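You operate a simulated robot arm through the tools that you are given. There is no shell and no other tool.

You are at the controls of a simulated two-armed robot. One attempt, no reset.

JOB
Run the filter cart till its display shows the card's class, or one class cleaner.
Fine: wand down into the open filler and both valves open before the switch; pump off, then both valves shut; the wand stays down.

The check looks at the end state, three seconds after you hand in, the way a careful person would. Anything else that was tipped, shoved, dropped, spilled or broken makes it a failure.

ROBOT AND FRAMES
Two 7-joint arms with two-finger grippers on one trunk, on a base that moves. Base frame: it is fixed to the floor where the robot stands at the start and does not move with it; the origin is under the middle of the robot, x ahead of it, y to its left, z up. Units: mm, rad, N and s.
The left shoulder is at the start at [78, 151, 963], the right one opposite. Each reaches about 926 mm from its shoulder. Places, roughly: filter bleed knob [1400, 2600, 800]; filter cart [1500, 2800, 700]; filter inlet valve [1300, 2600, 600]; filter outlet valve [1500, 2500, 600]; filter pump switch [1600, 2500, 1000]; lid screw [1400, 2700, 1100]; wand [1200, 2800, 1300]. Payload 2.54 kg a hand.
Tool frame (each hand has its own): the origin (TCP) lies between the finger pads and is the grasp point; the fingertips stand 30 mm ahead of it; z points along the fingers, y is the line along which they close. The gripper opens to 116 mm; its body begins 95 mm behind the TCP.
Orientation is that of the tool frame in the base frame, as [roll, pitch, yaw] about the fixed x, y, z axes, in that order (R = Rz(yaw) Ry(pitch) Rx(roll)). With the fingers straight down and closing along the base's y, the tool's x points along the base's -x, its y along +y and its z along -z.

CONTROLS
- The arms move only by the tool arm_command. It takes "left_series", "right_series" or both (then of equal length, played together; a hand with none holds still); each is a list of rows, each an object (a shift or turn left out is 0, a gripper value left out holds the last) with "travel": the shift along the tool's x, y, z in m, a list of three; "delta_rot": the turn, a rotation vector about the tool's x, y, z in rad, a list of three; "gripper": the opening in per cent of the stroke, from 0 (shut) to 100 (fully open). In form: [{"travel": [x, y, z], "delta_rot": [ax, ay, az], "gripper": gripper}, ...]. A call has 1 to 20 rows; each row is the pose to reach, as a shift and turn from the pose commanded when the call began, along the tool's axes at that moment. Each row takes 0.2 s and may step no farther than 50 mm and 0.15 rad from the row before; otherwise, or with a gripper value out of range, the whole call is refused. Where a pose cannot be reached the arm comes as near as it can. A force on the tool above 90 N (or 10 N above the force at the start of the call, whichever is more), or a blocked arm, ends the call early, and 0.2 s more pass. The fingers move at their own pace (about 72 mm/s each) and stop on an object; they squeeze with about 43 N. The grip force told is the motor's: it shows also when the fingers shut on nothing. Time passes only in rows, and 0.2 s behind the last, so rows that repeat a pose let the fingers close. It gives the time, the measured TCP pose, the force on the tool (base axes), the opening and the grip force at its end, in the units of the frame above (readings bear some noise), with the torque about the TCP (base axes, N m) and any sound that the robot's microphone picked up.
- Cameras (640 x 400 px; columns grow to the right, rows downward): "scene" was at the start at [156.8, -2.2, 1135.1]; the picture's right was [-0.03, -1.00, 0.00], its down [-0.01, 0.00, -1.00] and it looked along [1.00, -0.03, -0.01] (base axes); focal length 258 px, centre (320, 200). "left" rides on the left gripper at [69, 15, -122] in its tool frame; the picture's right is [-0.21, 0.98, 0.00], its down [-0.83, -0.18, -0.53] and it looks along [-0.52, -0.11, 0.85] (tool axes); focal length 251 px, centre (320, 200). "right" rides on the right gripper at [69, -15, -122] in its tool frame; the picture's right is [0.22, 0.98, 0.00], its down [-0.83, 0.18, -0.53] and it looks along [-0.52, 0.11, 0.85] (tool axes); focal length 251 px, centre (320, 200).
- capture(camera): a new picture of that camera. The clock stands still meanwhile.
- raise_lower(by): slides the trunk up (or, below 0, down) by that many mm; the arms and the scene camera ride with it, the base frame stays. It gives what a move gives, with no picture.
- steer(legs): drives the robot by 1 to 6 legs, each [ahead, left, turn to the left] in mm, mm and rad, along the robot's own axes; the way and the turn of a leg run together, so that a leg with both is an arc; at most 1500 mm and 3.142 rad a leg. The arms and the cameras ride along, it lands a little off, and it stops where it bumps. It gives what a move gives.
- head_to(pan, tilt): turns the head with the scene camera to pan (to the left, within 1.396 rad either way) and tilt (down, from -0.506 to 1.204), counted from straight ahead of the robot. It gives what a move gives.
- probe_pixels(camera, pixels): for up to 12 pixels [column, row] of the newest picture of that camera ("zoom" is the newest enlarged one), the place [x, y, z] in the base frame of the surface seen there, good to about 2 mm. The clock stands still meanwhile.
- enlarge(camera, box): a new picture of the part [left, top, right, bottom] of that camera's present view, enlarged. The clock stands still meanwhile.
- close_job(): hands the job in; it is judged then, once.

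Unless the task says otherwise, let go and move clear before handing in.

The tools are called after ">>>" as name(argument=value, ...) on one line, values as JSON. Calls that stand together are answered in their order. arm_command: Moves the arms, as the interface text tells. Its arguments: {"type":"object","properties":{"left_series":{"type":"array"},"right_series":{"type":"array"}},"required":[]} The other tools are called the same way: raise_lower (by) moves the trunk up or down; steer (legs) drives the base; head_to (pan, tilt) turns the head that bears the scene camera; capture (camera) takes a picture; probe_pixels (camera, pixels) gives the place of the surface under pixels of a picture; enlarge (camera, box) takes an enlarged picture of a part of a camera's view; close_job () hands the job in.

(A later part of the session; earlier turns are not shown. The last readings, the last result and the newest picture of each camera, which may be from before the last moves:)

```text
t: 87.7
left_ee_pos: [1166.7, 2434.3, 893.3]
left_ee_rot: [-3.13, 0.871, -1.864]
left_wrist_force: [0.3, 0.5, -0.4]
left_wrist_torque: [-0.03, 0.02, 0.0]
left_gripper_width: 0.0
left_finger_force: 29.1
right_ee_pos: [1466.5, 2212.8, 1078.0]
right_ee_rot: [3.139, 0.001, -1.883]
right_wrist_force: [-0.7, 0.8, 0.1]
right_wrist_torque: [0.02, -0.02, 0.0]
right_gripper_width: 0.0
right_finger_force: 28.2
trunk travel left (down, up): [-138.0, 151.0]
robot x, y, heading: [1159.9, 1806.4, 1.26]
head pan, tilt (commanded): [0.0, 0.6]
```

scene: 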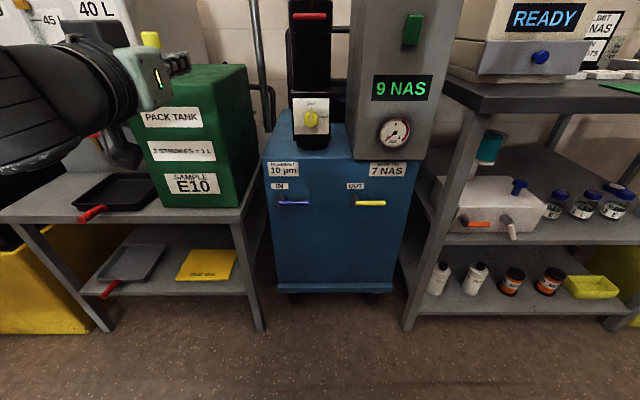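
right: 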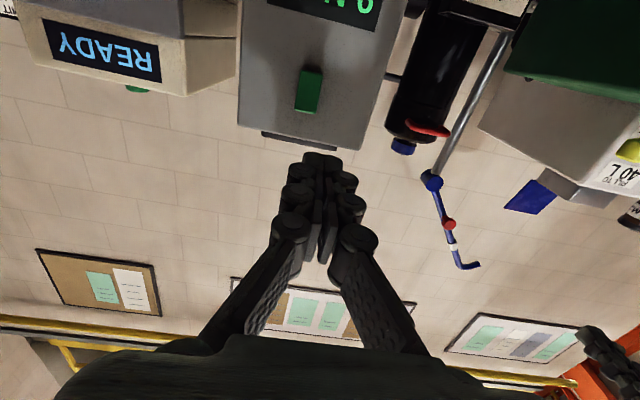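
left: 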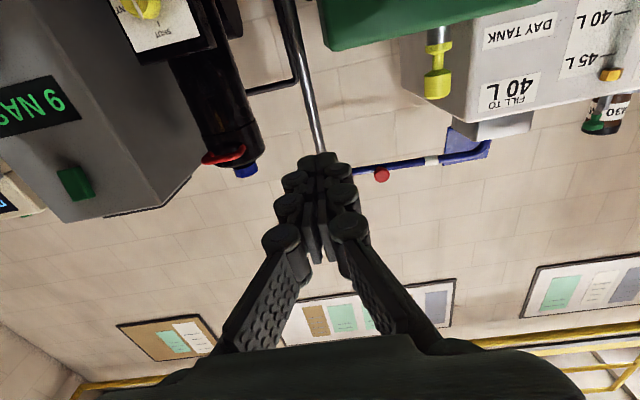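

That freed the arm: the left hand is now pitched ~40° down at (u 374, v 2673, z 893). I'll move to a staging point in front of and above the IN lever.

>>> arm_command(left_series=[{"travel": [0.02, -0.0213, 0.0314]}, {"travel": [0.04, -0.0427, 0.0628]}, {"travel": [0.06, -0.064, 0.0943]}, {"travel": [0.08, -0.0853, 0.1257]}, {"travel": [0.1, -0.1067, 0.1571]}, {"travel": [0.1198, -0.128, 0.1885]}, {"travel": [0.1198, -0.128, 0.1885]}])

>>> capture(camera="scene")

>>> capture(camera="left")

```text
t: 89.3
left_ee_pos: [1311.1, 2458.7, 681.4]
left_ee_rot: [-3.127, 0.87, -1.862]
left_wrist_force: [0.3, 0.6, 0.0]
left_wrist_torque: [0.01, -0.01, 0.02]
left_gripper_width: 0.0
left_finger_force: 28.8
right_ee_pos: [1465.7, 2213.1, 1077.3]
right_ee_rot: [3.141, 0.003, -1.882]
right_wrist_force: [1.4, -0.1, 0.4]
right_wrist_torque: [0.01, -0.01, -0.01]
right_gripper_width: 0.2
right_finger_force: 28.5
trunk travel left (down, up): [-138.0, 151.0]
robot x, y, heading: [1161.4, 1804.6, 1.263]
head pan, tilt (commanded): [0.0, 0.6]
```

```text
taken
```

scene: 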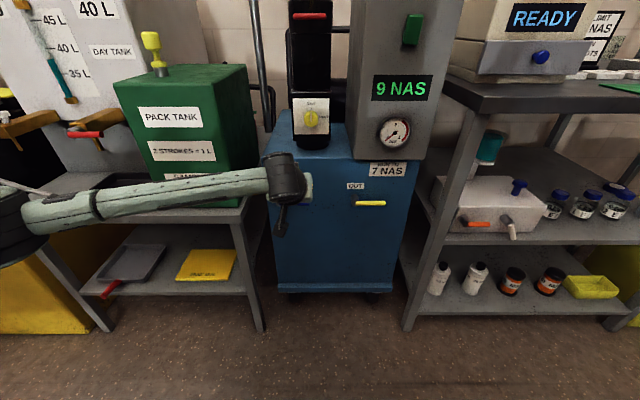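

```text
taken
```

left: 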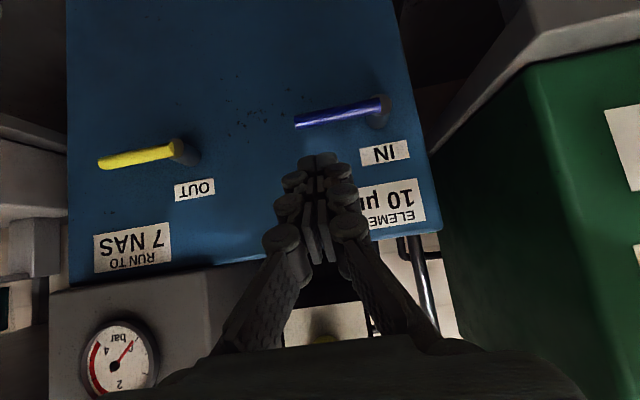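

The left camera clearly shows the IN lever (295–390, 110) and the OUT lever (100–190, 155). I'll probe the hub and lever ends precisely.

>>> enlarge(camera="left", box=[80, 70, 420, 220])

>>> probe_pixels(camera="left", pixels=[[297, 122], [320, 117], [345, 112], [370, 107], [383, 103], [385, 118], [101, 163], [125, 158], [150, 154], [172, 150], [182, 150], [280, 60]])

```text
1.88 times, centred on (250, 145) of left
```

zoom: 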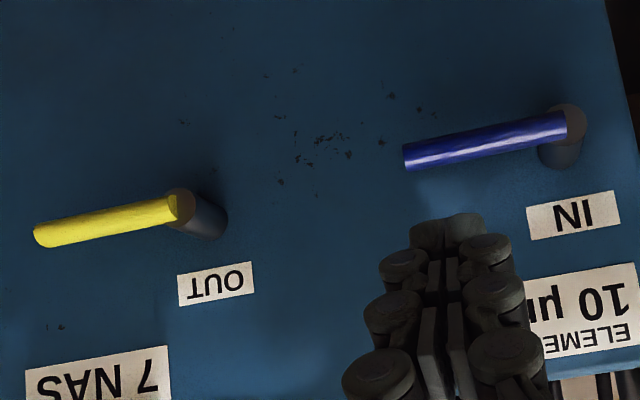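

```text
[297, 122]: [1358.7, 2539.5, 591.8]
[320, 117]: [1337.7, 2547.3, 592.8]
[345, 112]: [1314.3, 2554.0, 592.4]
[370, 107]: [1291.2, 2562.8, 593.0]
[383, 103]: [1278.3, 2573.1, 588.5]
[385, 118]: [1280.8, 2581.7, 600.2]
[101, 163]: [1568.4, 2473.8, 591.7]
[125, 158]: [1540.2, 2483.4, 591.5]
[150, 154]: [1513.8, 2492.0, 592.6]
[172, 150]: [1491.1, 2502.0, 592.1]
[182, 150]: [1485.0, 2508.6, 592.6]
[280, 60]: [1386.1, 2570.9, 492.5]
```

Hubs are at about u 449 (IN) and u 664 (OUT), z 592, lever axis v≈2840. I'll move the fingertips in above the IN lever's outer half (u 504), still ~25 mm above it.

>>> arm_command(left_series=[{"travel": [-0.0127, 0, 0.0285]}, {"travel": [-0.0254, 0, 0.0571]}, {"travel": [-0.0381, 0, 0.0856]}, {"travel": [-0.0381, 0, 0.0856]}])

>>> capture(camera="left")

```text
t: 90.3
left_ee_pos: [1337.6, 2545.4, 654.3]
left_ee_rot: [-3.128, 0.871, -1.865]
left_wrist_force: [-0.1, 0.6, -0.1]
left_wrist_torque: [0.03, -0.01, 0.02]
left_gripper_width: 0.2
left_finger_force: 28.0
right_ee_pos: [1465.2, 2212.7, 1078.2]
right_ee_rot: [3.14, 0.002, -1.882]
right_wrist_force: [0.1, 0.4, 0.9]
right_wrist_torque: [-0.03, 0.03, -0.01]
right_gripper_width: 0.0
right_finger_force: 28.5
trunk travel left (down, up): [-138.0, 151.0]
robot x, y, heading: [1158.3, 1803.9, 1.257]
head pan, tilt (commanded): [0.0, 0.6]
```

```text
taken
```

left: 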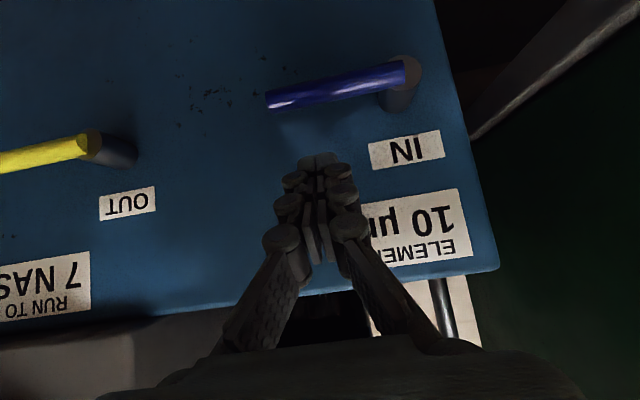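

Fingertips are above the lever's outer half. I'll press down gently by a small arc (about 15°) to test whether down is the opening direction.

>>> arm_command(left_series=[{"travel": [0.0211, 0, 0.0178]}, {"travel": [0.0265, -0.0025, 0.0223]}])

>>> capture(camera="left")

```text
t: 90.9
left_ee_pos: [1338.5, 2543.8, 620.3]
left_ee_rot: [-3.128, 0.872, -1.864]
left_wrist_force: [-1.7, 0.1, 0.4]
left_wrist_torque: [0.03, 0.02, 0.02]
left_gripper_width: 0.1
left_finger_force: 28.1
right_ee_pos: [1464.8, 2214.8, 1077.2]
right_ee_rot: [3.139, 0.002, -1.882]
right_wrist_force: [-0.4, 0.0, 0.7]
right_wrist_torque: [0.01, 0.03, 0.01]
right_gripper_width: 0.0
right_finger_force: 28.6
trunk travel left (down, up): [-138.0, 151.0]
robot x, y, heading: [1159.4, 1805.0, 1.259]
head pan, tilt (commanded): [0.0, 0.6]
```

```text
taken
```

left: 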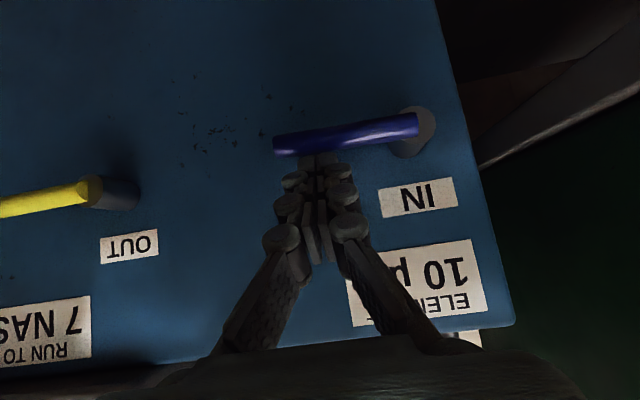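

No force yet and the lever hasn't moved; the fingertip is just touching. I'll go down another ~9 mm.

>>> arm_command(left_series=[{"travel": [0.0038, 0, 0.0032]}, {"travel": [0.0069, -0.001, 0.0058]}])

>>> capture(camera="left")

```text
t: 91.5
left_ee_pos: [1340.2, 2542.7, 611.3]
left_ee_rot: [-3.13, 0.869, -1.866]
left_wrist_force: [-0.2, 1.5, 0.6]
left_wrist_torque: [0.03, 0.02, 0.04]
left_gripper_width: 0.1
left_finger_force: 28.8
right_ee_pos: [1466.3, 2213.4, 1077.2]
right_ee_rot: [3.139, 0.0, -1.881]
right_wrist_force: [0.2, -0.4, 0.0]
right_wrist_torque: [0.0, -0.03, 0.04]
right_gripper_width: 0.0
right_finger_force: 28.6
trunk travel left (down, up): [-138.0, 151.0]
robot x, y, heading: [1160.1, 1803.1, 1.264]
head pan, tilt (commanded): [0.0, 0.6]
```

```text
taken
```

left: 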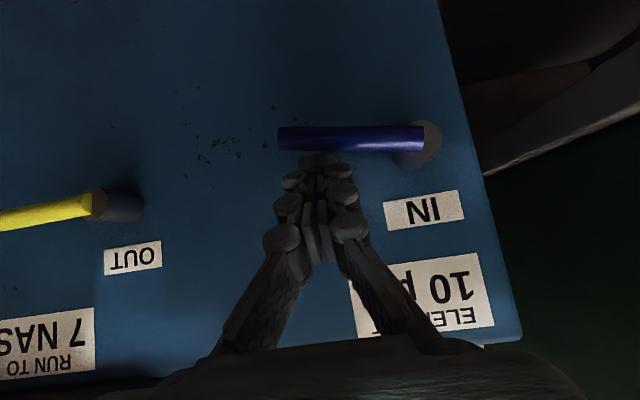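

The IN lever has rotated about 12° downward with practically no force, so down is the way it turns. I'll continue the arc to about 60°.

>>> arm_command(left_series=[{"travel": [0.0067, -0.0004, 0.0056]}, {"travel": [0.0134, -0.0008, 0.0113]}, {"travel": [0.0188, 0.001, 0.0158]}, {"travel": [0.0241, 0.0025, 0.0203]}, {"travel": [0.0294, 0.0065, 0.0248]}, {"travel": [0.0347, 0.0109, 0.0292]}])

>>> capture(camera="left")

```text
t: 92.9
left_ee_pos: [1330.4, 2547.5, 566.7]
left_ee_rot: [-3.129, 0.871, -1.863]
left_wrist_force: [0.5, 0.2, 0.4]
left_wrist_torque: [0.0, 0.0, -0.02]
left_gripper_width: 0.2
left_finger_force: 29.0
right_ee_pos: [1466.1, 2212.8, 1078.3]
right_ee_rot: [3.139, 0.002, -1.882]
right_wrist_force: [-0.5, 0.3, -0.2]
right_wrist_torque: [0.0, -0.02, -0.03]
right_gripper_width: 0.0
right_finger_force: 28.5
trunk travel left (down, up): [-138.0, 151.0]
robot x, y, heading: [1162.6, 1802.6, 1.268]
head pan, tilt (commanded): [0.0, 0.6]
```

```text
taken
```

left: 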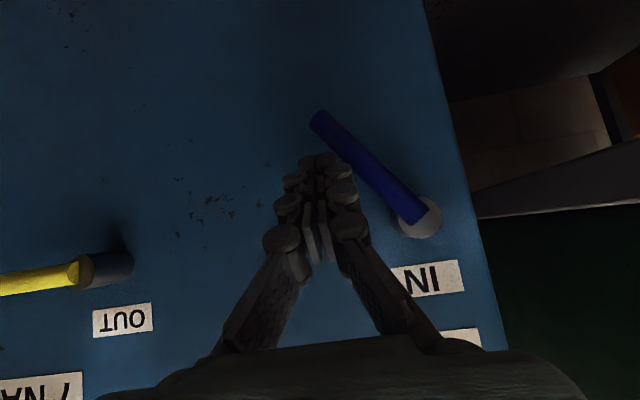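

The lever is at about 54° and turning freely. I'll carry on toward vertical.

>>> arm_command(left_series=[{"travel": [0.0048, 0.0063, 0.004]}, {"travel": [0.0092, 0.013, 0.0077]}, {"travel": [0.012, 0.0207, 0.0101]}, {"travel": [0.0145, 0.0283, 0.0122]}])

>>> capture(camera="left")

```text
t: 93.9
left_ee_pos: [1303.9, 2554.0, 547.7]
left_ee_rot: [-3.127, 0.871, -1.863]
left_wrist_force: [0.5, 0.2, 0.3]
left_wrist_torque: [0.01, -0.03, 0.04]
left_gripper_width: 0.0
left_finger_force: 29.0
right_ee_pos: [1464.9, 2212.9, 1078.3]
right_ee_rot: [3.14, 0.003, -1.883]
right_wrist_force: [-0.5, 0.1, -0.8]
right_wrist_torque: [-0.01, -0.01, -0.02]
right_gripper_width: 0.1
right_finger_force: 28.1
trunk travel left (down, up): [-138.0, 151.0]
robot x, y, heading: [1158.8, 1803.4, 1.262]
head pan, tilt (commanded): [0.0, 0.6]
```

```text
taken
```

left: 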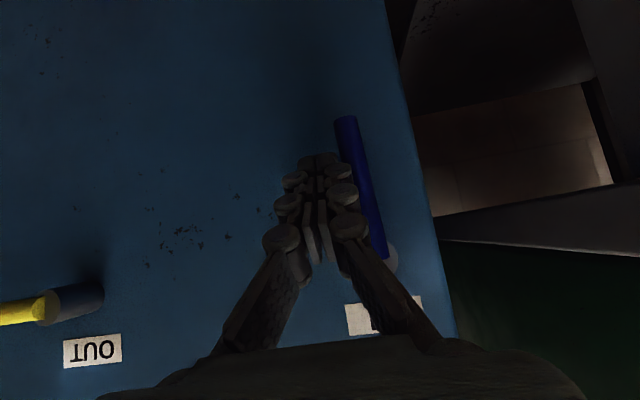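

The IN lever is within about 5° of vertical and force is still nil. I'll nudge it further left in small steps to find the stop.

>>> arm_command(left_series=[{"travel": [0.0005, 0.003, 0.0004]}, {"travel": [0.001, 0.006, 0.0008]}])

>>> capture(camera="left")

```text
t: 94.5
left_ee_pos: [1300.2, 2555.3, 546.6]
left_ee_rot: [-3.126, 0.871, -1.866]
left_wrist_force: [7.8, -0.8, -0.3]
left_wrist_torque: [-0.01, -0.05, -0.08]
left_gripper_width: 0.2
left_finger_force: 28.9
right_ee_pos: [1465.4, 2212.4, 1077.5]
right_ee_rot: [3.139, 0.002, -1.88]
right_wrist_force: [0.3, -0.5, 0.4]
right_wrist_torque: [0.02, 0.0, -0.01]
right_gripper_width: 0.0
right_finger_force: 28.5
trunk travel left (down, up): [-138.0, 151.0]
robot x, y, heading: [1163.0, 1798.0, 1.261]
head pan, tilt (commanded): [0.0, 0.6]
```

```text
taken
```

left: 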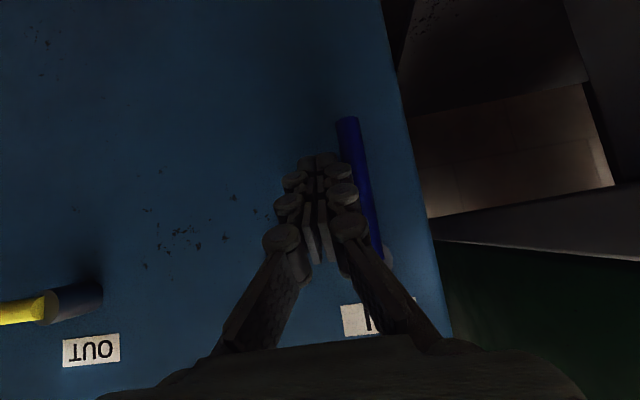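

Force rose to 8 N against the lever: it's at its open stop, vertical. I'll back the fingertips off and shift right in front of the OUT valve.

>>> arm_command(left_series=[{"travel": [0, -0.008, 0]}, {"travel": [0, -0.01, -0.04]}, {"travel": [0, -0.01, -0.08]}, {"travel": [0, -0.01, -0.12]}, {"travel": [-0.004, -0.05, -0.123]}, {"travel": [-0.008, -0.09, -0.126]}, {"travel": [-0.012, -0.13, -0.13]}, {"travel": [-0.016, -0.17, -0.133]}, {"travel": [-0.02, -0.21, -0.136]}, {"travel": [-0.023, -0.254, -0.139]}, {"travel": [-0.023, -0.254, -0.139]}])

>>> capture(camera="left")

>>> capture(camera="scene")

```text
t: 96.9
left_ee_pos: [1514.6, 2394.3, 655.7]
left_ee_rot: [-3.129, 0.869, -1.863]
left_wrist_force: [-0.2, -0.2, 0.3]
left_wrist_torque: [0.01, 0.0, 0.02]
left_gripper_width: 0.2
left_finger_force: 28.8
right_ee_pos: [1464.1, 2213.7, 1078.2]
right_ee_rot: [3.141, 0.001, -1.882]
right_wrist_force: [0.2, 0.0, -0.3]
right_wrist_torque: [0.06, -0.02, 0.04]
right_gripper_width: 0.0
right_finger_force: 28.6
trunk travel left (down, up): [-138.0, 151.0]
robot x, y, heading: [1162.8, 1805.7, 1.261]
head pan, tilt (commanded): [0.0, 0.6]
```

```text
taken
```

left: 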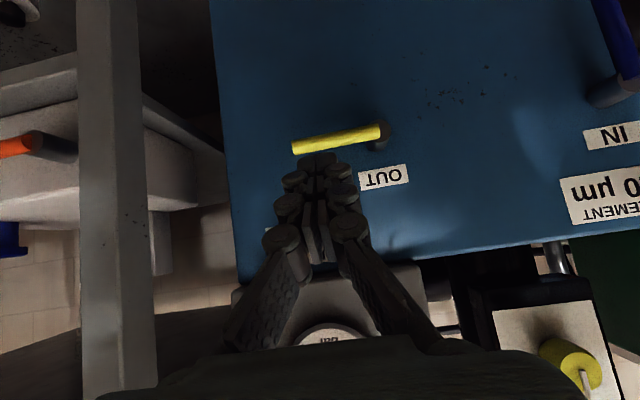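

```text
taken
```

scene: 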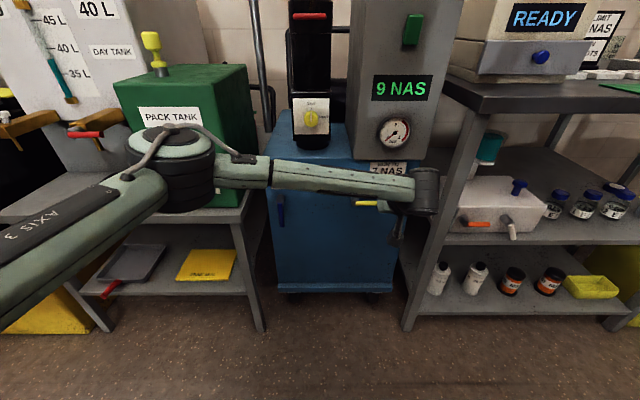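

The IN lever hangs vertical (scene (281,213)) and the left hand is at (u 717, v 2741, z 656) before the OUT lever. I'll move in above it and press down to the same contact height.

>>> arm_command(left_series=[{"travel": [-0.0193, -0.002, 0.023]}, {"travel": [-0.0387, -0.004, 0.046]}, {"travel": [-0.058, -0.005, 0.0689]}, {"travel": [-0.0458, -0.005, 0.0792]}, {"travel": [-0.0335, -0.005, 0.0895]}, {"travel": [-0.0312, -0.005, 0.0914]}])

>>> capture(camera="left")

```text
t: 98.3
left_ee_pos: [1543.9, 2477.7, 620.2]
left_ee_rot: [-3.128, 0.871, -1.863]
left_wrist_force: [0.3, 0.8, 0.5]
left_wrist_torque: [0.03, -0.01, 0.0]
left_gripper_width: 0.0
left_finger_force: 28.7
right_ee_pos: [1465.9, 2212.9, 1077.6]
right_ee_rot: [3.14, 0.001, -1.881]
right_wrist_force: [-0.4, -0.2, -0.8]
right_wrist_torque: [-0.01, 0.0, -0.01]
right_gripper_width: 0.2
right_finger_force: 28.9
trunk travel left (down, up): [-138.0, 151.0]
robot x, y, heading: [1160.8, 1802.5, 1.269]
head pan, tilt (commanded): [0.0, 0.6]
```

```text
taken
```

left: 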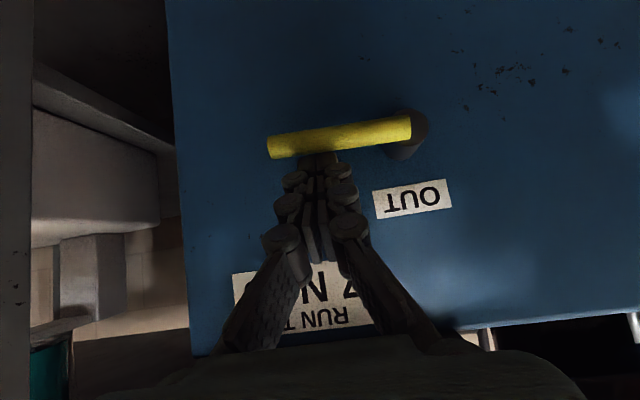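

The fingertip sits just on the OUT lever the same way it did on IN (hub ≈ u 669). I'll follow the same arc down to about 55°.

>>> arm_command(left_series=[{"travel": [0.0068, -0.006, 0.0057]}, {"travel": [0.0135, -0.0064, 0.0113]}, {"travel": [0.0202, -0.0068, 0.017]}, {"travel": [0.0256, -0.0055, 0.0215]}, {"travel": [0.0309, -0.0035, 0.026]}, {"travel": [0.0363, 0.0005, 0.0305]}, {"travel": [0.0415, 0.0049, 0.035]}])

>>> capture(camera="left")

```text
t: 99.9
left_ee_pos: [1539.2, 2478.7, 565.5]
left_ee_rot: [-3.129, 0.868, -1.863]
left_wrist_force: [-0.3, -0.2, -0.8]
left_wrist_torque: [-0.01, -0.02, 0.0]
left_gripper_width: 0.0
left_finger_force: 28.9
right_ee_pos: [1465.9, 2213.1, 1076.7]
right_ee_rot: [3.139, 0.001, -1.883]
right_wrist_force: [-0.4, -0.1, 0.1]
right_wrist_torque: [-0.01, 0.03, -0.02]
right_gripper_width: 0.0
right_finger_force: 28.1
trunk travel left (down, up): [-138.0, 151.0]
robot x, y, heading: [1164.7, 1800.7, 1.259]
head pan, tilt (commanded): [0.0, 0.6]
```

```text
taken
```

left: 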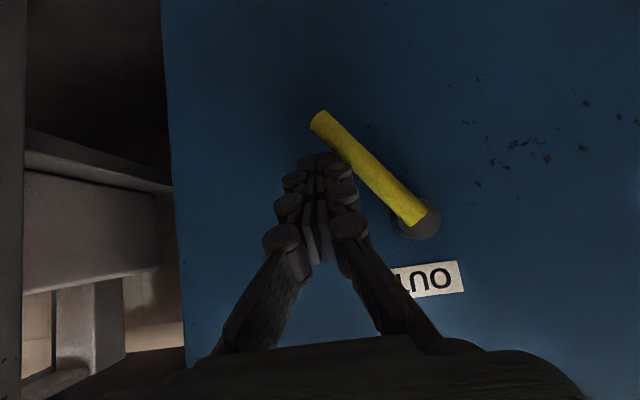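

Identical to the IN valve's progress, now ~54°. I'll finish the swing to the stop the same way.

>>> arm_command(left_series=[{"travel": [0.0048, 0.0063, 0.004]}, {"travel": [0.0092, 0.013, 0.0077]}, {"travel": [0.012, 0.0207, 0.0101]}, {"travel": [0.0145, 0.0283, 0.0122]}, {"travel": [0.015, 0.0315, 0.0126]}])

>>> capture(camera="left")

```text
t: 101.1
left_ee_pos: [1508.8, 2486.6, 546.7]
left_ee_rot: [-3.127, 0.871, -1.866]
left_wrist_force: [2.5, -0.6, -0.2]
left_wrist_torque: [-0.01, 0.02, -0.03]
left_gripper_width: 0.1
left_finger_force: 28.2
right_ee_pos: [1465.8, 2213.9, 1077.9]
right_ee_rot: [3.14, 0.001, -1.881]
right_wrist_force: [0.5, 0.0, 0.6]
right_wrist_torque: [0.02, 0.01, -0.04]
right_gripper_width: 0.0
right_finger_force: 28.8
trunk travel left (down, up): [-138.0, 151.0]
robot x, y, heading: [1162.0, 1802.3, 1.258]
head pan, tilt (commanded): [0.0, 0.6]
```

```text
taken
```

left: 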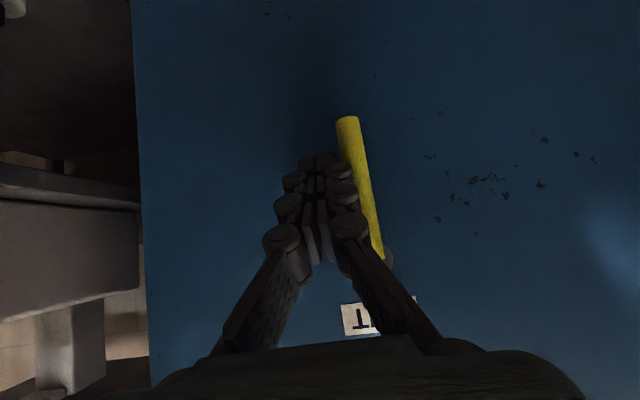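

Nearly at the stop (2.5 N). One more small nudge to seat it.

>>> arm_command(left_series=[{"travel": [0.0002, 0.0015, 0.0002]}, {"travel": [0.0003, 0.003, 0.0003]}])

>>> capture(camera="left")

```text
t: 101.7
left_ee_pos: [1508.4, 2487.0, 546.3]
left_ee_rot: [-3.127, 0.871, -1.867]
left_wrist_force: [11.5, -2.2, 1.8]
left_wrist_torque: [0.01, -0.07, -0.1]
left_gripper_width: 0.2
left_finger_force: 28.6
right_ee_pos: [1466.9, 2212.3, 1077.7]
right_ee_rot: [3.14, 0.001, -1.881]
right_wrist_force: [-0.2, 0.0, -0.5]
right_wrist_torque: [0.01, 0.0, 0.0]
right_gripper_width: 0.0
right_finger_force: 28.8
trunk travel left (down, up): [-138.0, 151.0]
robot x, y, heading: [1160.8, 1804.1, 1.264]
head pan, tilt (commanded): [0.0, 0.6]
```

```text
taken
```

left: 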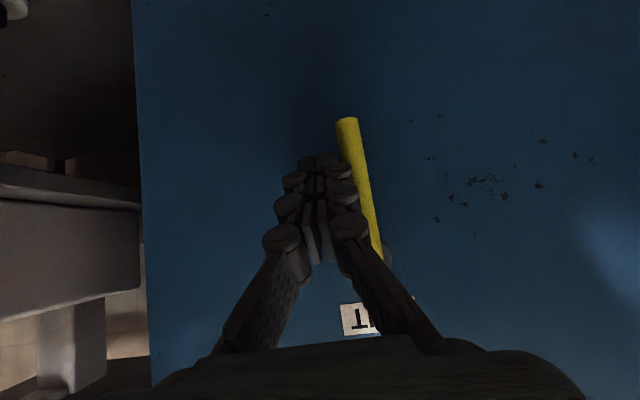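

At the stop (11.5 N): both valves are open. I'll retreat the left hand and bring the right hand up pointing forward in front of the pump switch.

>>> arm_command(left_series=[{"travel": [0, -0.008, 0]}, {"travel": [0, -0.01, -0.04]}, {"travel": [0, -0.01, -0.08]}, {"travel": [0, -0.01, -0.12]}, {"travel": [0, 0.03, -0.13]}, {"travel": [0, 0.07, -0.13]}, {"travel": [0, 0.11, -0.13]}, {"travel": [0, 0.15, -0.13]}, {"travel": [0, 0.19, -0.13]}, {"travel": [0, 0.22, -0.13]}, {"travel": [0, 0.22, -0.13]}, {"travel": [0, 0.22, -0.13]}, {"travel": [0, 0.22, -0.13]}], right_series=[{"travel": [-0.0139, -0.0013, 0.005], "delta_rot": [0, -0.131, 0]}, {"travel": [-0.0278, -0.0027, 0.01], "delta_rot": [0, -0.262, 0]}, {"travel": [-0.0418, -0.004, 0.015], "delta_rot": [0, -0.393, 0]}, {"travel": [-0.0557, -0.0053, 0.02], "delta_rot": [0, -0.524, 0]}, {"travel": [-0.0696, -0.0067, 0.025], "delta_rot": [0, -0.654, 0]}, {"travel": [-0.0835, -0.008, 0.03], "delta_rot": [0, -0.785, 0]}, {"travel": [-0.0974, -0.0093, 0.035], "delta_rot": [0, -0.916, 0]}, {"travel": [-0.1113, -0.0107, 0.04], "delta_rot": [0, -1.047, 0]}, {"travel": [-0.1253, -0.012, 0.045], "delta_rot": [0, -1.178, 0]}, {"travel": [-0.1392, -0.0133, 0.05], "delta_rot": [0, -1.309, 0]}, {"travel": [-0.1531, -0.0147, 0.055], "delta_rot": [0, -1.44, 0]}, {"travel": [-0.167, -0.016, 0.06], "delta_rot": [0, -1.571, 0]}, {"travel": [-0.167, -0.016, 0.06], "delta_rot": [0, -1.571, 0]}])

>>> head_to(pan=-0.05, tilt=0.3)

>>> capture(camera="scene")

>>> capture(camera="right")

```text
t: 104.5
left_ee_pos: [1266.3, 2461.3, 628.0]
left_ee_rot: [-3.126, 0.87, -1.864]
left_wrist_force: [0.0, -1.0, -0.5]
left_wrist_torque: [-0.02, 0.01, 0.0]
left_gripper_width: 0.1
left_finger_force: 28.3
right_ee_pos: [1531.5, 2367.7, 1018.0]
right_ee_rot: [0.622, 1.569, 1.882]
right_wrist_force: [0.1, -0.5, 0.2]
right_wrist_torque: [0.0, 0.02, -0.01]
right_gripper_width: 0.1
right_finger_force: 28.8
trunk travel left (down, up): [-138.0, 151.0]
robot x, y, heading: [1160.8, 1805.1, 1.261]
head pan, tilt (commanded): [0.0, 0.6]
```

```text
t: 105.3
left_ee_pos: [1267.8, 2461.2, 628.7]
left_ee_rot: [-3.127, 0.873, -1.865]
left_wrist_force: [0.7, -0.2, 0.2]
left_wrist_torque: [0.01, 0.0, -0.03]
left_gripper_width: 0.0
left_finger_force: 29.1
right_ee_pos: [1531.8, 2366.2, 1018.8]
right_ee_rot: [-2.403, 1.57, -1.143]
right_wrist_force: [0.7, 0.3, -0.9]
right_wrist_torque: [0.04, 0.0, -0.02]
right_gripper_width: 0.1
right_finger_force: 28.7
trunk travel left (down, up): [-138.0, 151.0]
robot x, y, heading: [1163.5, 1799.8, 1.265]
head pan, tilt (commanded): [-0.051, 0.3]
```

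```text
taken
```

scene: 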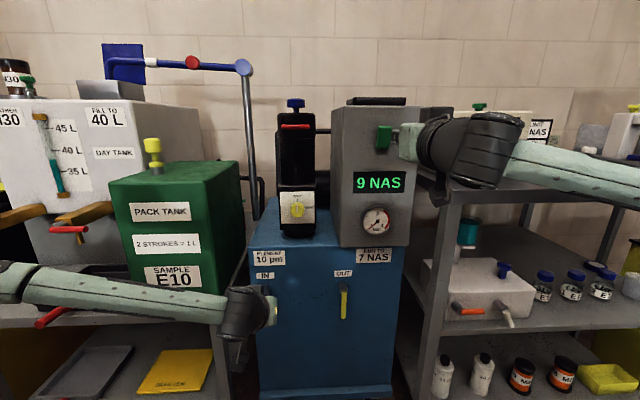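

```text
taken
```

right: 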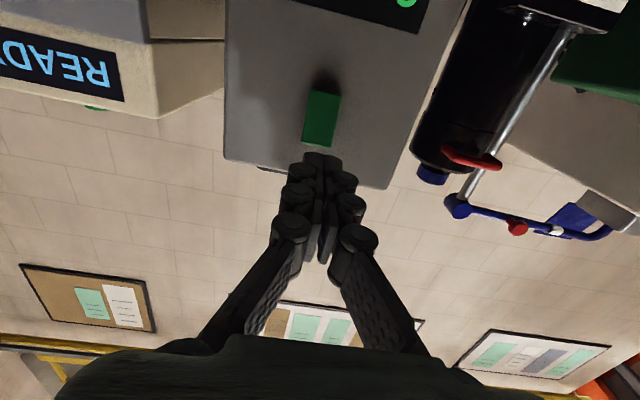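

Both levers show vertical, the wand is still down, display 9 NAS. The right camera shows the green rocker at (321,118); I'll enlarge and probe it.

>>> enlarge(camera="right", box=[260, 60, 390, 180])

>>> probe_pixels(camera="right", pixels=[[312, 96], [335, 98], [324, 100], [321, 118], [306, 143], [330, 145], [318, 143], [280, 110], [370, 120], [322, 155], [308, 155], [336, 157]])

```text
3.33 times, centred on (325, 120) of right
```

zoom: 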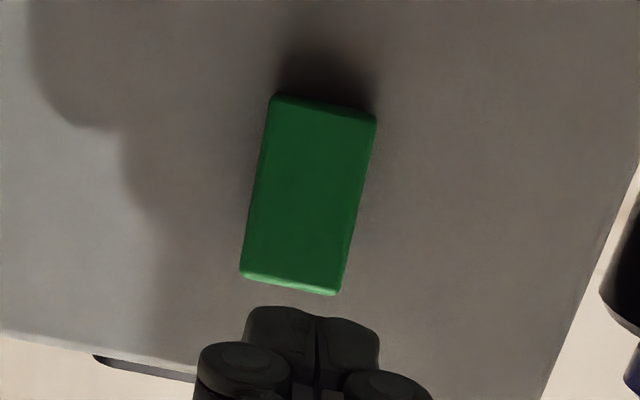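

```text
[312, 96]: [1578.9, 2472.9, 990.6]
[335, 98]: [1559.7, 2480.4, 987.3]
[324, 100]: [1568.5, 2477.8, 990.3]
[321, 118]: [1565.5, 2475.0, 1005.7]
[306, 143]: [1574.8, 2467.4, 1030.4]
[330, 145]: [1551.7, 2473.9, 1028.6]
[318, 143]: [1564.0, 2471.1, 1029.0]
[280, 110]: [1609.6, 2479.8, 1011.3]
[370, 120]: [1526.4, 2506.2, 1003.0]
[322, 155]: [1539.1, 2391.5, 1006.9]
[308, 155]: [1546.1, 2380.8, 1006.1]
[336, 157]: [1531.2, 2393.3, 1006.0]
```

The rocker spans z 985–1031 at u≈742, top edge at v≈2828, bottom at v≈2836, so it's thrown top-out; the right fingertips are at v≈2749, centred on u 742. I'll close in to ~10 mm from its upper half.

>>> arm_command(right_series=[{"travel": [-0.003, 0, 0.025]}, {"travel": [-0.005, 0, 0.05]}, {"travel": [-0.005, 0, 0.068]}, {"travel": [-0.005, 0, 0.068]}])

>>> enlarge(camera="scene", box=[320, 90, 460, 250])

>>> capture(camera="right")

```text
t: 106.3
left_ee_pos: [1266.2, 2460.8, 628.3]
left_ee_rot: [-3.126, 0.871, -1.864]
left_wrist_force: [0.2, 0.3, 0.7]
left_wrist_torque: [0.02, 0.01, 0.0]
left_gripper_width: 0.0
left_finger_force: 28.5
right_ee_pos: [1552.8, 2431.6, 1023.0]
right_ee_rot: [0.719, 1.568, 1.98]
right_wrist_force: [-0.3, -0.6, -0.6]
right_wrist_torque: [-0.02, 0.0, 0.0]
right_gripper_width: 0.0
right_finger_force: 28.9
trunk travel left (down, up): [-138.0, 151.0]
robot x, y, heading: [1161.1, 1800.5, 1.263]
head pan, tilt (commanded): [-0.051, 0.3]
```

```text
2.50 times, centred on (390, 170) of scene
```

zoom: 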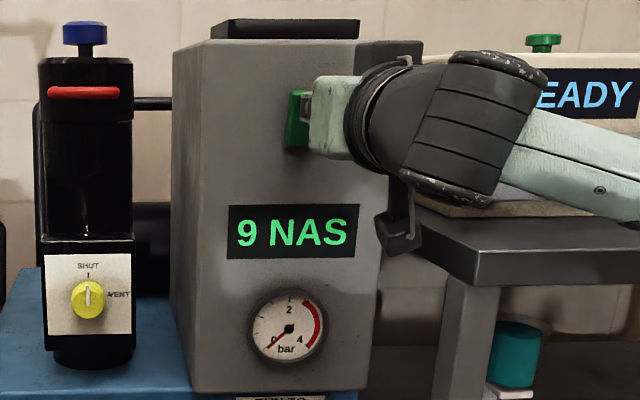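

```text
taken
```

right: 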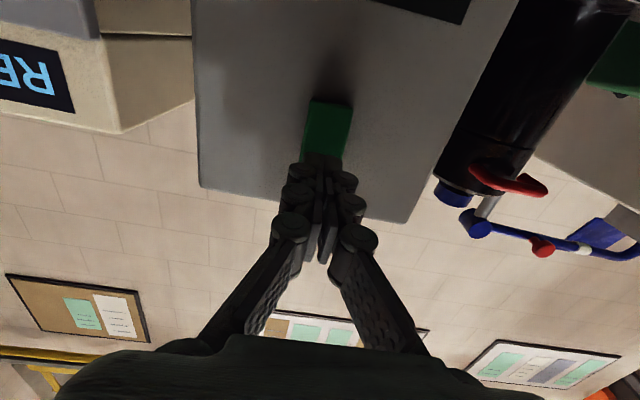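

Fingertips are ~10 mm from the rocker's top half and the display stays readable (zoom (295,233)). Wand down and both valves open, so I'll press the top of the switch now.

>>> arm_command(right_series=[{"travel": [0, 0, 0.01]}, {"travel": [0, 0, 0.016]}, {"travel": [0, 0, 0.02]}])

>>> enlarge(camera="scene", box=[320, 90, 460, 250])

>>> enlarge(camera="right", box=[260, 60, 390, 180])

```text
t: 107.1
left_ee_pos: [1267.5, 2459.9, 629.6]
left_ee_rot: [-3.129, 0.873, -1.865]
left_wrist_force: [0.1, -0.8, -0.6]
left_wrist_torque: [-0.01, 0.02, 0.02]
left_gripper_width: 0.0
left_finger_force: 28.6
right_ee_pos: [1558.4, 2449.1, 1025.8]
right_ee_rot: [0.225, 1.563, 1.486]
right_wrist_force: [-4.1, -20.0, 0.8]
right_wrist_torque: [-0.18, 0.05, -0.11]
right_gripper_width: 6.0
right_finger_force: 29.1
trunk travel left (down, up): [-138.0, 151.0]
robot x, y, heading: [1159.4, 1803.7, 1.262]
head pan, tilt (commanded): [-0.051, 0.3]
```

```text
2.50 times, centred on (390, 170) of scene
```

zoom: 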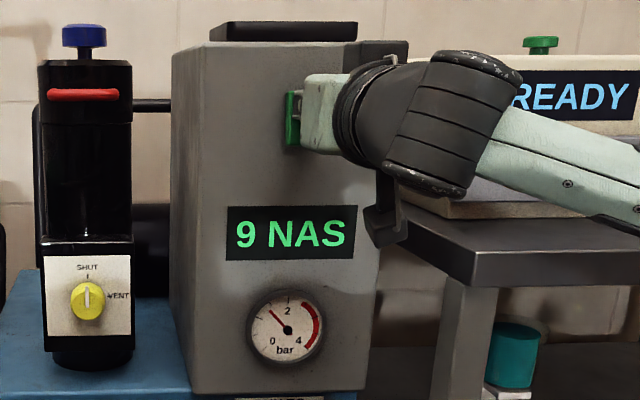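

```text
3.33 times, centred on (325, 120) of right
```

zoom: 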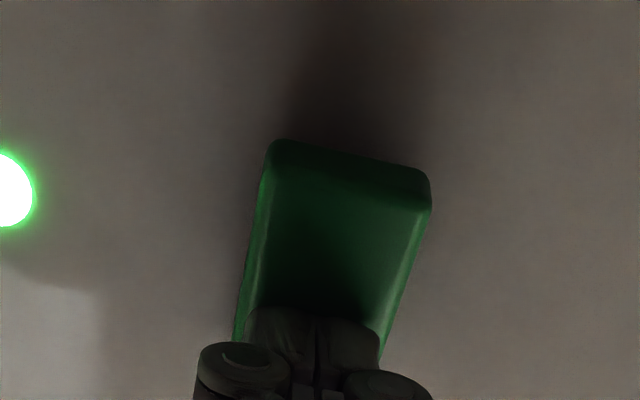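

The pump is running: the gauge moved to ~1.3 bar and a green lamp lit at the right. I'll back off the fingertips and drop them to the rocker's lower half, ready to switch off.

>>> arm_command(right_series=[{"travel": [0, 0, -0.01]}, {"travel": [0, 0, -0.025]}, {"travel": [0.015, 0, -0.025]}, {"travel": [0.029, 0, -0.025]}])

>>> enlarge(camera="scene", box=[320, 90, 460, 250])

>>> capture(camera="right")

>>> probe_pixels(camera="right", pixels=[[322, 155], [325, 130], [315, 125], [340, 130], [330, 115], [320, 140]])

```text
t: 108.1
left_ee_pos: [1266.1, 2461.5, 628.6]
left_ee_rot: [-3.13, 0.872, -1.864]
left_wrist_force: [0.5, 0.1, -0.1]
left_wrist_torque: [0.03, 0.01, 0.01]
left_gripper_width: 0.0
left_finger_force: 28.7
right_ee_pos: [1552.5, 2425.7, 995.7]
right_ee_rot: [0.977, 1.566, 2.236]
right_wrist_force: [1.0, -1.1, -1.1]
right_wrist_torque: [0.06, -0.02, 0.11]
right_gripper_width: 0.0
right_finger_force: 28.9
trunk travel left (down, up): [-138.0, 151.0]
robot x, y, heading: [1160.7, 1804.4, 1.26]
head pan, tilt (commanded): [-0.051, 0.3]
```

```text
2.50 times, centred on (390, 170) of scene
```

zoom: 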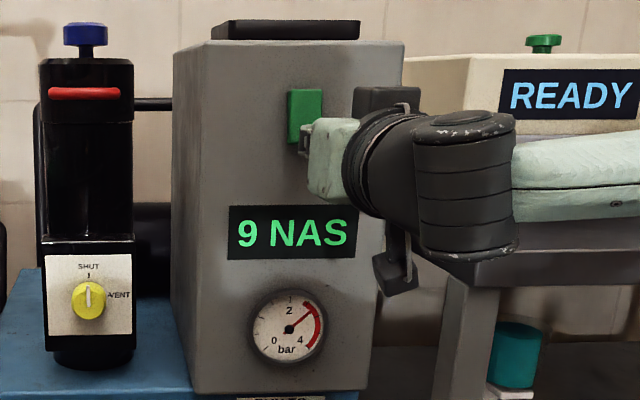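

```text
taken
```

right: 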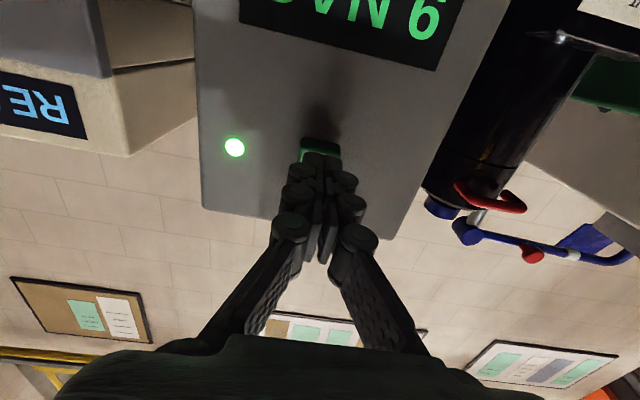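

```text
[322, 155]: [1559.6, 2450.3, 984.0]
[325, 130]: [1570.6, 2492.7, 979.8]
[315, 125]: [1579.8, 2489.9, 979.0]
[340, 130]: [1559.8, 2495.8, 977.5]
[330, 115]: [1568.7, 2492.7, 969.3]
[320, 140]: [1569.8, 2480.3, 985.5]
```

The display still says 9 NAS but the gauge needle has climbed toward the red band. I'll enlarge the gauge before letting more time pass.

>>> enlarge(camera="scene", box=[345, 190, 415, 240])

>>> enlarge(camera="scene", box=[200, 100, 440, 400])

```text
8.00 times, centred on (380, 215) of scene
```

zoom: 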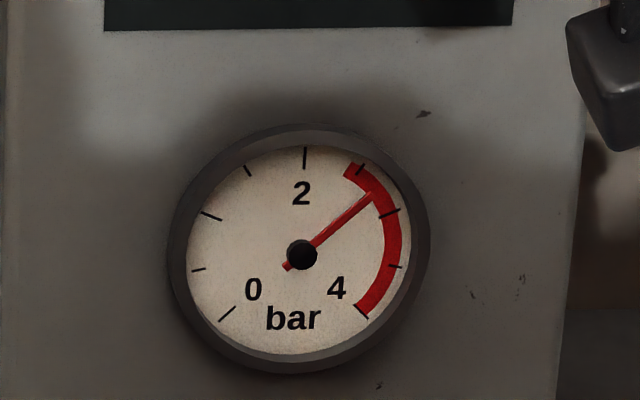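

```text
1.33 times, centred on (320, 250) of scene
```

zoom: 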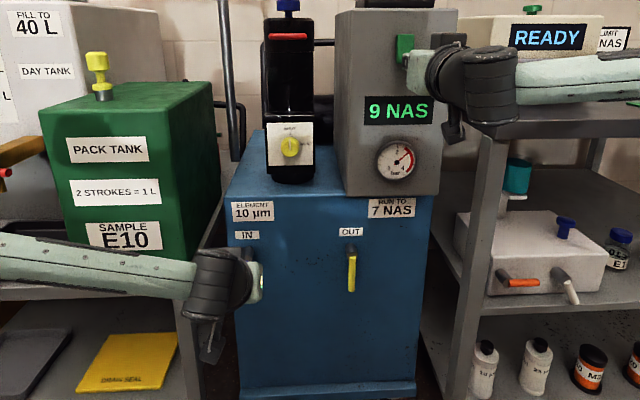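

The needle is at about 2.7 bar, just inside the red band (red from ~2.4). I'll let 0.4 s pass and look again before deciding.

>>> arm_command(right_series=[{"travel": [0, 0, 0]}])

>>> enlarge(camera="scene", box=[345, 170, 415, 240])

```text
t: 108.5
left_ee_pos: [1266.7, 2460.6, 627.9]
left_ee_rot: [-3.129, 0.871, -1.863]
left_wrist_force: [0.5, -0.8, 0.9]
left_wrist_torque: [0.02, -0.02, 0.02]
left_gripper_width: 0.0
left_finger_force: 29.1
right_ee_pos: [1552.1, 2426.0, 993.7]
right_ee_rot: [1.21, 1.569, 2.47]
right_wrist_force: [-1.0, 0.3, -1.0]
right_wrist_torque: [0.03, 0.02, -0.01]
right_gripper_width: 0.0
right_finger_force: 28.7
trunk travel left (down, up): [-138.0, 151.0]
robot x, y, heading: [1160.8, 1802.9, 1.261]
head pan, tilt (commanded): [-0.051, 0.3]
```

```text
5.71 times, centred on (380, 205) of scene
```

zoom: 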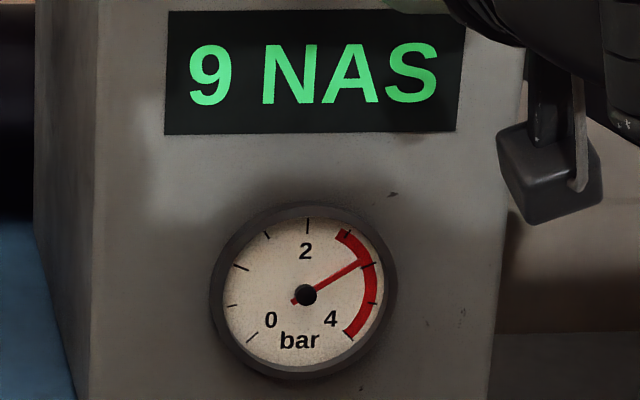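

The needle is levelling off around 3 bar and the lamp beside the switch is green. I'll let about 1 s pass and check the display and gauge again, ready to switch off.

>>> arm_command(right_series=[{"travel": [0, 0, 0]}, {"travel": [0, 0, 0.003]}, {"travel": [0, 0, 0.005]}, {"travel": [0, 0, 0.007]}])

>>> enlarge(camera="scene", box=[345, 170, 415, 240])

```text
t: 109.5
left_ee_pos: [1265.4, 2461.3, 628.5]
left_ee_rot: [-3.128, 0.871, -1.863]
left_wrist_force: [-0.5, -0.4, 0.0]
left_wrist_torque: [0.02, 0.01, 0.01]
left_gripper_width: 0.2
left_finger_force: 29.4
right_ee_pos: [1554.7, 2434.8, 993.8]
right_ee_rot: [1.315, 1.569, 2.575]
right_wrist_force: [0.2, 0.1, -0.4]
right_wrist_torque: [0.01, -0.01, -0.01]
right_gripper_width: 0.0
right_finger_force: 28.2
trunk travel left (down, up): [-138.0, 151.0]
robot x, y, heading: [1161.7, 1803.8, 1.259]
head pan, tilt (commanded): [-0.051, 0.3]
```

```text
5.71 times, centred on (380, 205) of scene
```

zoom: 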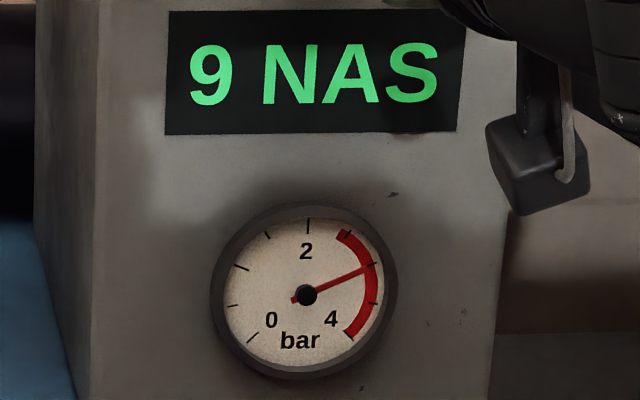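

Steady at ~3 bar, green lamp on, no alarm sound. I'll keep running in short intervals and watch the display.

>>> arm_command(right_series=[{"travel": [0, 0, 0]}, {"travel": [0, 0, 0]}, {"travel": [0, 0, 0]}, {"travel": [0, 0, 0]}, {"travel": [0, 0, 0]}, {"travel": [0, 0, 0]}, {"travel": [0, 0, 0]}, {"travel": [0, 0, 0]}])

>>> enlarge(camera="scene", box=[345, 170, 415, 240])

>>> capture(camera="scene")

```text
t: 111.3
left_ee_pos: [1267.5, 2460.7, 628.1]
left_ee_rot: [-3.127, 0.871, -1.864]
left_wrist_force: [-0.2, 0.0, 0.7]
left_wrist_torque: [0.0, -0.01, 0.0]
left_gripper_width: 0.1
left_finger_force: 28.2
right_ee_pos: [1553.8, 2433.6, 994.4]
right_ee_rot: [1.185, 1.569, 2.446]
right_wrist_force: [-0.7, -0.8, -0.8]
right_wrist_torque: [-0.01, 0.01, 0.0]
right_gripper_width: 0.0
right_finger_force: 28.3
trunk travel left (down, up): [-138.0, 151.0]
robot x, y, heading: [1160.0, 1806.4, 1.262]
head pan, tilt (commanded): [-0.051, 0.3]
```

```text
5.71 times, centred on (380, 205) of scene
```

zoom: 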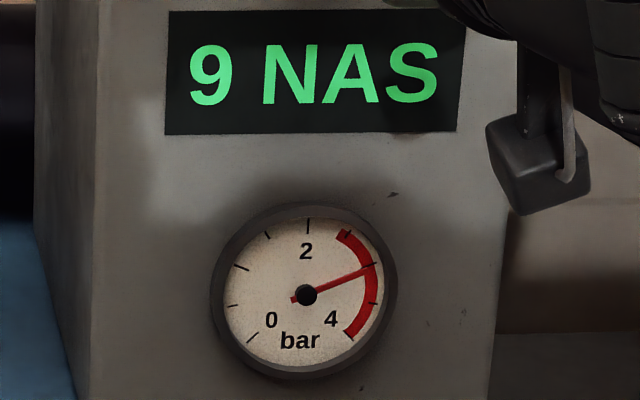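

```text
taken
```

scene: 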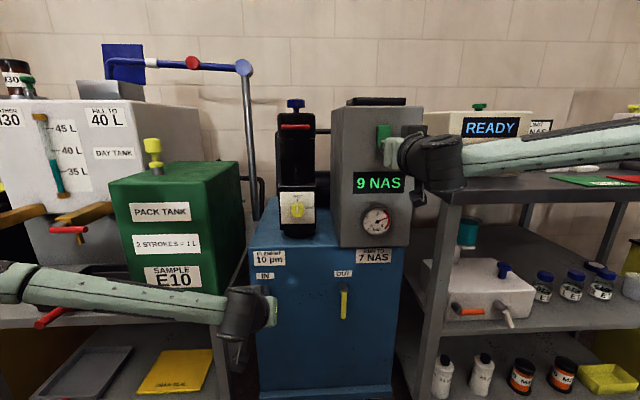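

Still 9 NAS after ~4.5 s, gauge steady, no leaks visible. I'll keep waiting in ~3 s steps.

>>> arm_command(right_series=[{"travel": [0, 0, 0]}, {"travel": [0, 0, 0]}, {"travel": [0, 0, 0]}, {"travel": [0, 0, 0]}, {"travel": [0, 0, 0]}, {"travel": [0, 0, 0]}, {"travel": [0, 0, 0]}, {"travel": [0, 0, 0]}, {"travel": [0, 0, 0]}, {"travel": [0, 0, 0]}, {"travel": [0, 0, 0]}, {"travel": [0, 0, 0]}, {"travel": [0, 0, 0]}, {"travel": [0, 0, 0]}])

>>> enlarge(camera="scene", box=[320, 90, 460, 250])

>>> capture(camera="right")

```text
t: 114.3
left_ee_pos: [1266.2, 2461.5, 629.0]
left_ee_rot: [-3.127, 0.871, -1.864]
left_wrist_force: [-0.3, 0.5, 0.1]
left_wrist_torque: [-0.01, -0.01, 0.0]
left_gripper_width: 0.0
left_finger_force: 28.3
right_ee_pos: [1554.1, 2433.9, 994.0]
right_ee_rot: [1.14, 1.569, 2.398]
right_wrist_force: [-1.0, -0.2, -0.1]
right_wrist_torque: [-0.02, -0.01, 0.02]
right_gripper_width: 0.1
right_finger_force: 28.9
trunk travel left (down, up): [-138.0, 151.0]
robot x, y, heading: [1161.3, 1805.9, 1.265]
head pan, tilt (commanded): [-0.051, 0.3]
```

```text
2.50 times, centred on (390, 170) of scene
```

zoom: 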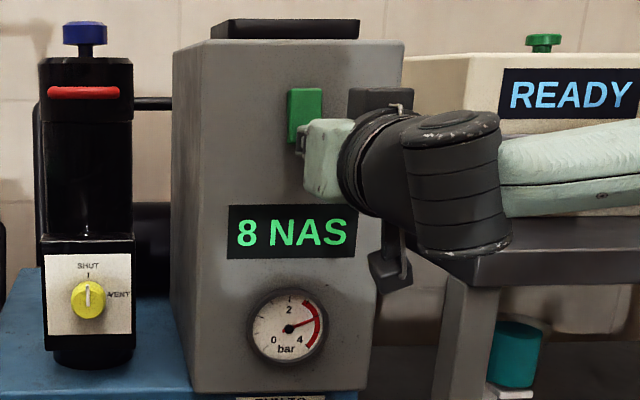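

```text
taken
```

right: 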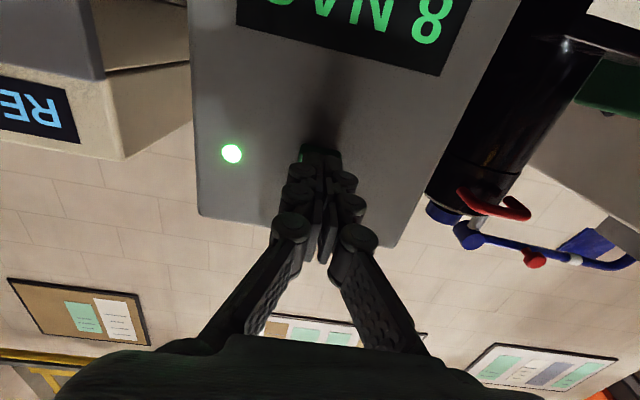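

The display now shows 8 NAS, so the oil is being cleaned. I'll wait in shorter steps for 7.

>>> arm_command(right_series=[{"travel": [0, 0, 0]}, {"travel": [0, 0, 0]}, {"travel": [0, 0, 0]}, {"travel": [0, 0, 0]}, {"travel": [0, 0, 0]}, {"travel": [0, 0, 0]}, {"travel": [0, 0, 0]}, {"travel": [0, 0, 0]}])

>>> enlarge(camera="scene", box=[320, 90, 460, 250])

```text
t: 116.1
left_ee_pos: [1266.6, 2460.9, 626.9]
left_ee_rot: [-3.129, 0.87, -1.864]
left_wrist_force: [0.4, -0.4, -0.4]
left_wrist_torque: [-0.01, 0.01, -0.01]
left_gripper_width: 0.0
left_finger_force: 28.3
right_ee_pos: [1554.9, 2434.0, 993.3]
right_ee_rot: [-1.998, 1.571, -0.737]
right_wrist_force: [-1.0, 0.3, -0.8]
right_wrist_torque: [0.0, -0.04, 0.01]
right_gripper_width: 0.0
right_finger_force: 28.5
trunk travel left (down, up): [-138.0, 151.0]
robot x, y, heading: [1160.4, 1808.2, 1.263]
head pan, tilt (commanded): [-0.051, 0.3]
```

```text
2.50 times, centred on (390, 170) of scene
```

zoom: 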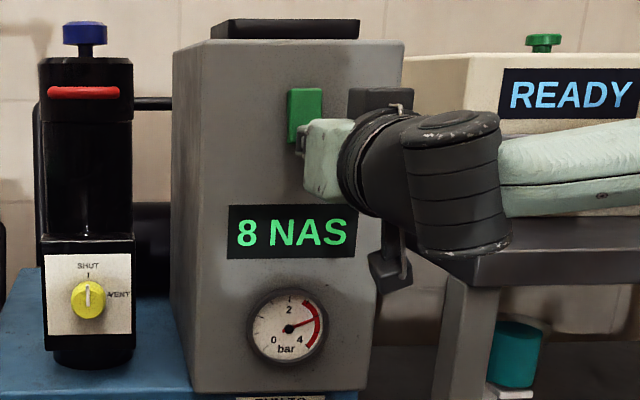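

Still 8 NAS, gauge steady. I'll wait another ~1.4 s.

>>> arm_command(right_series=[{"travel": [0, 0, 0]}, {"travel": [0, 0, 0]}, {"travel": [0, 0, 0]}, {"travel": [0, 0, 0]}, {"travel": [0, 0, 0]}, {"travel": [0, 0, 0]}])

>>> enlarge(camera="scene", box=[320, 90, 460, 250])

```text
t: 117.5
left_ee_pos: [1267.4, 2460.8, 628.6]
left_ee_rot: [-3.128, 0.871, -1.865]
left_wrist_force: [0.1, -0.6, -0.3]
left_wrist_torque: [0.01, 0.0, 0.02]
left_gripper_width: 0.0
left_finger_force: 28.2
right_ee_pos: [1554.2, 2434.6, 994.7]
right_ee_rot: [1.134, 1.57, 2.397]
right_wrist_force: [0.3, -0.2, 0.7]
right_wrist_torque: [-0.03, -0.03, -0.01]
right_gripper_width: 0.0
right_finger_force: 28.3
trunk travel left (down, up): [-138.0, 151.0]
robot x, y, heading: [1165.9, 1802.1, 1.26]
head pan, tilt (commanded): [-0.051, 0.3]
```

```text
2.50 times, centred on (390, 170) of scene
```

zoom: 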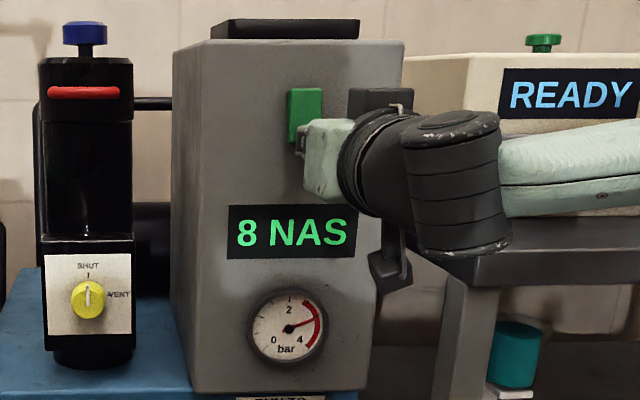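

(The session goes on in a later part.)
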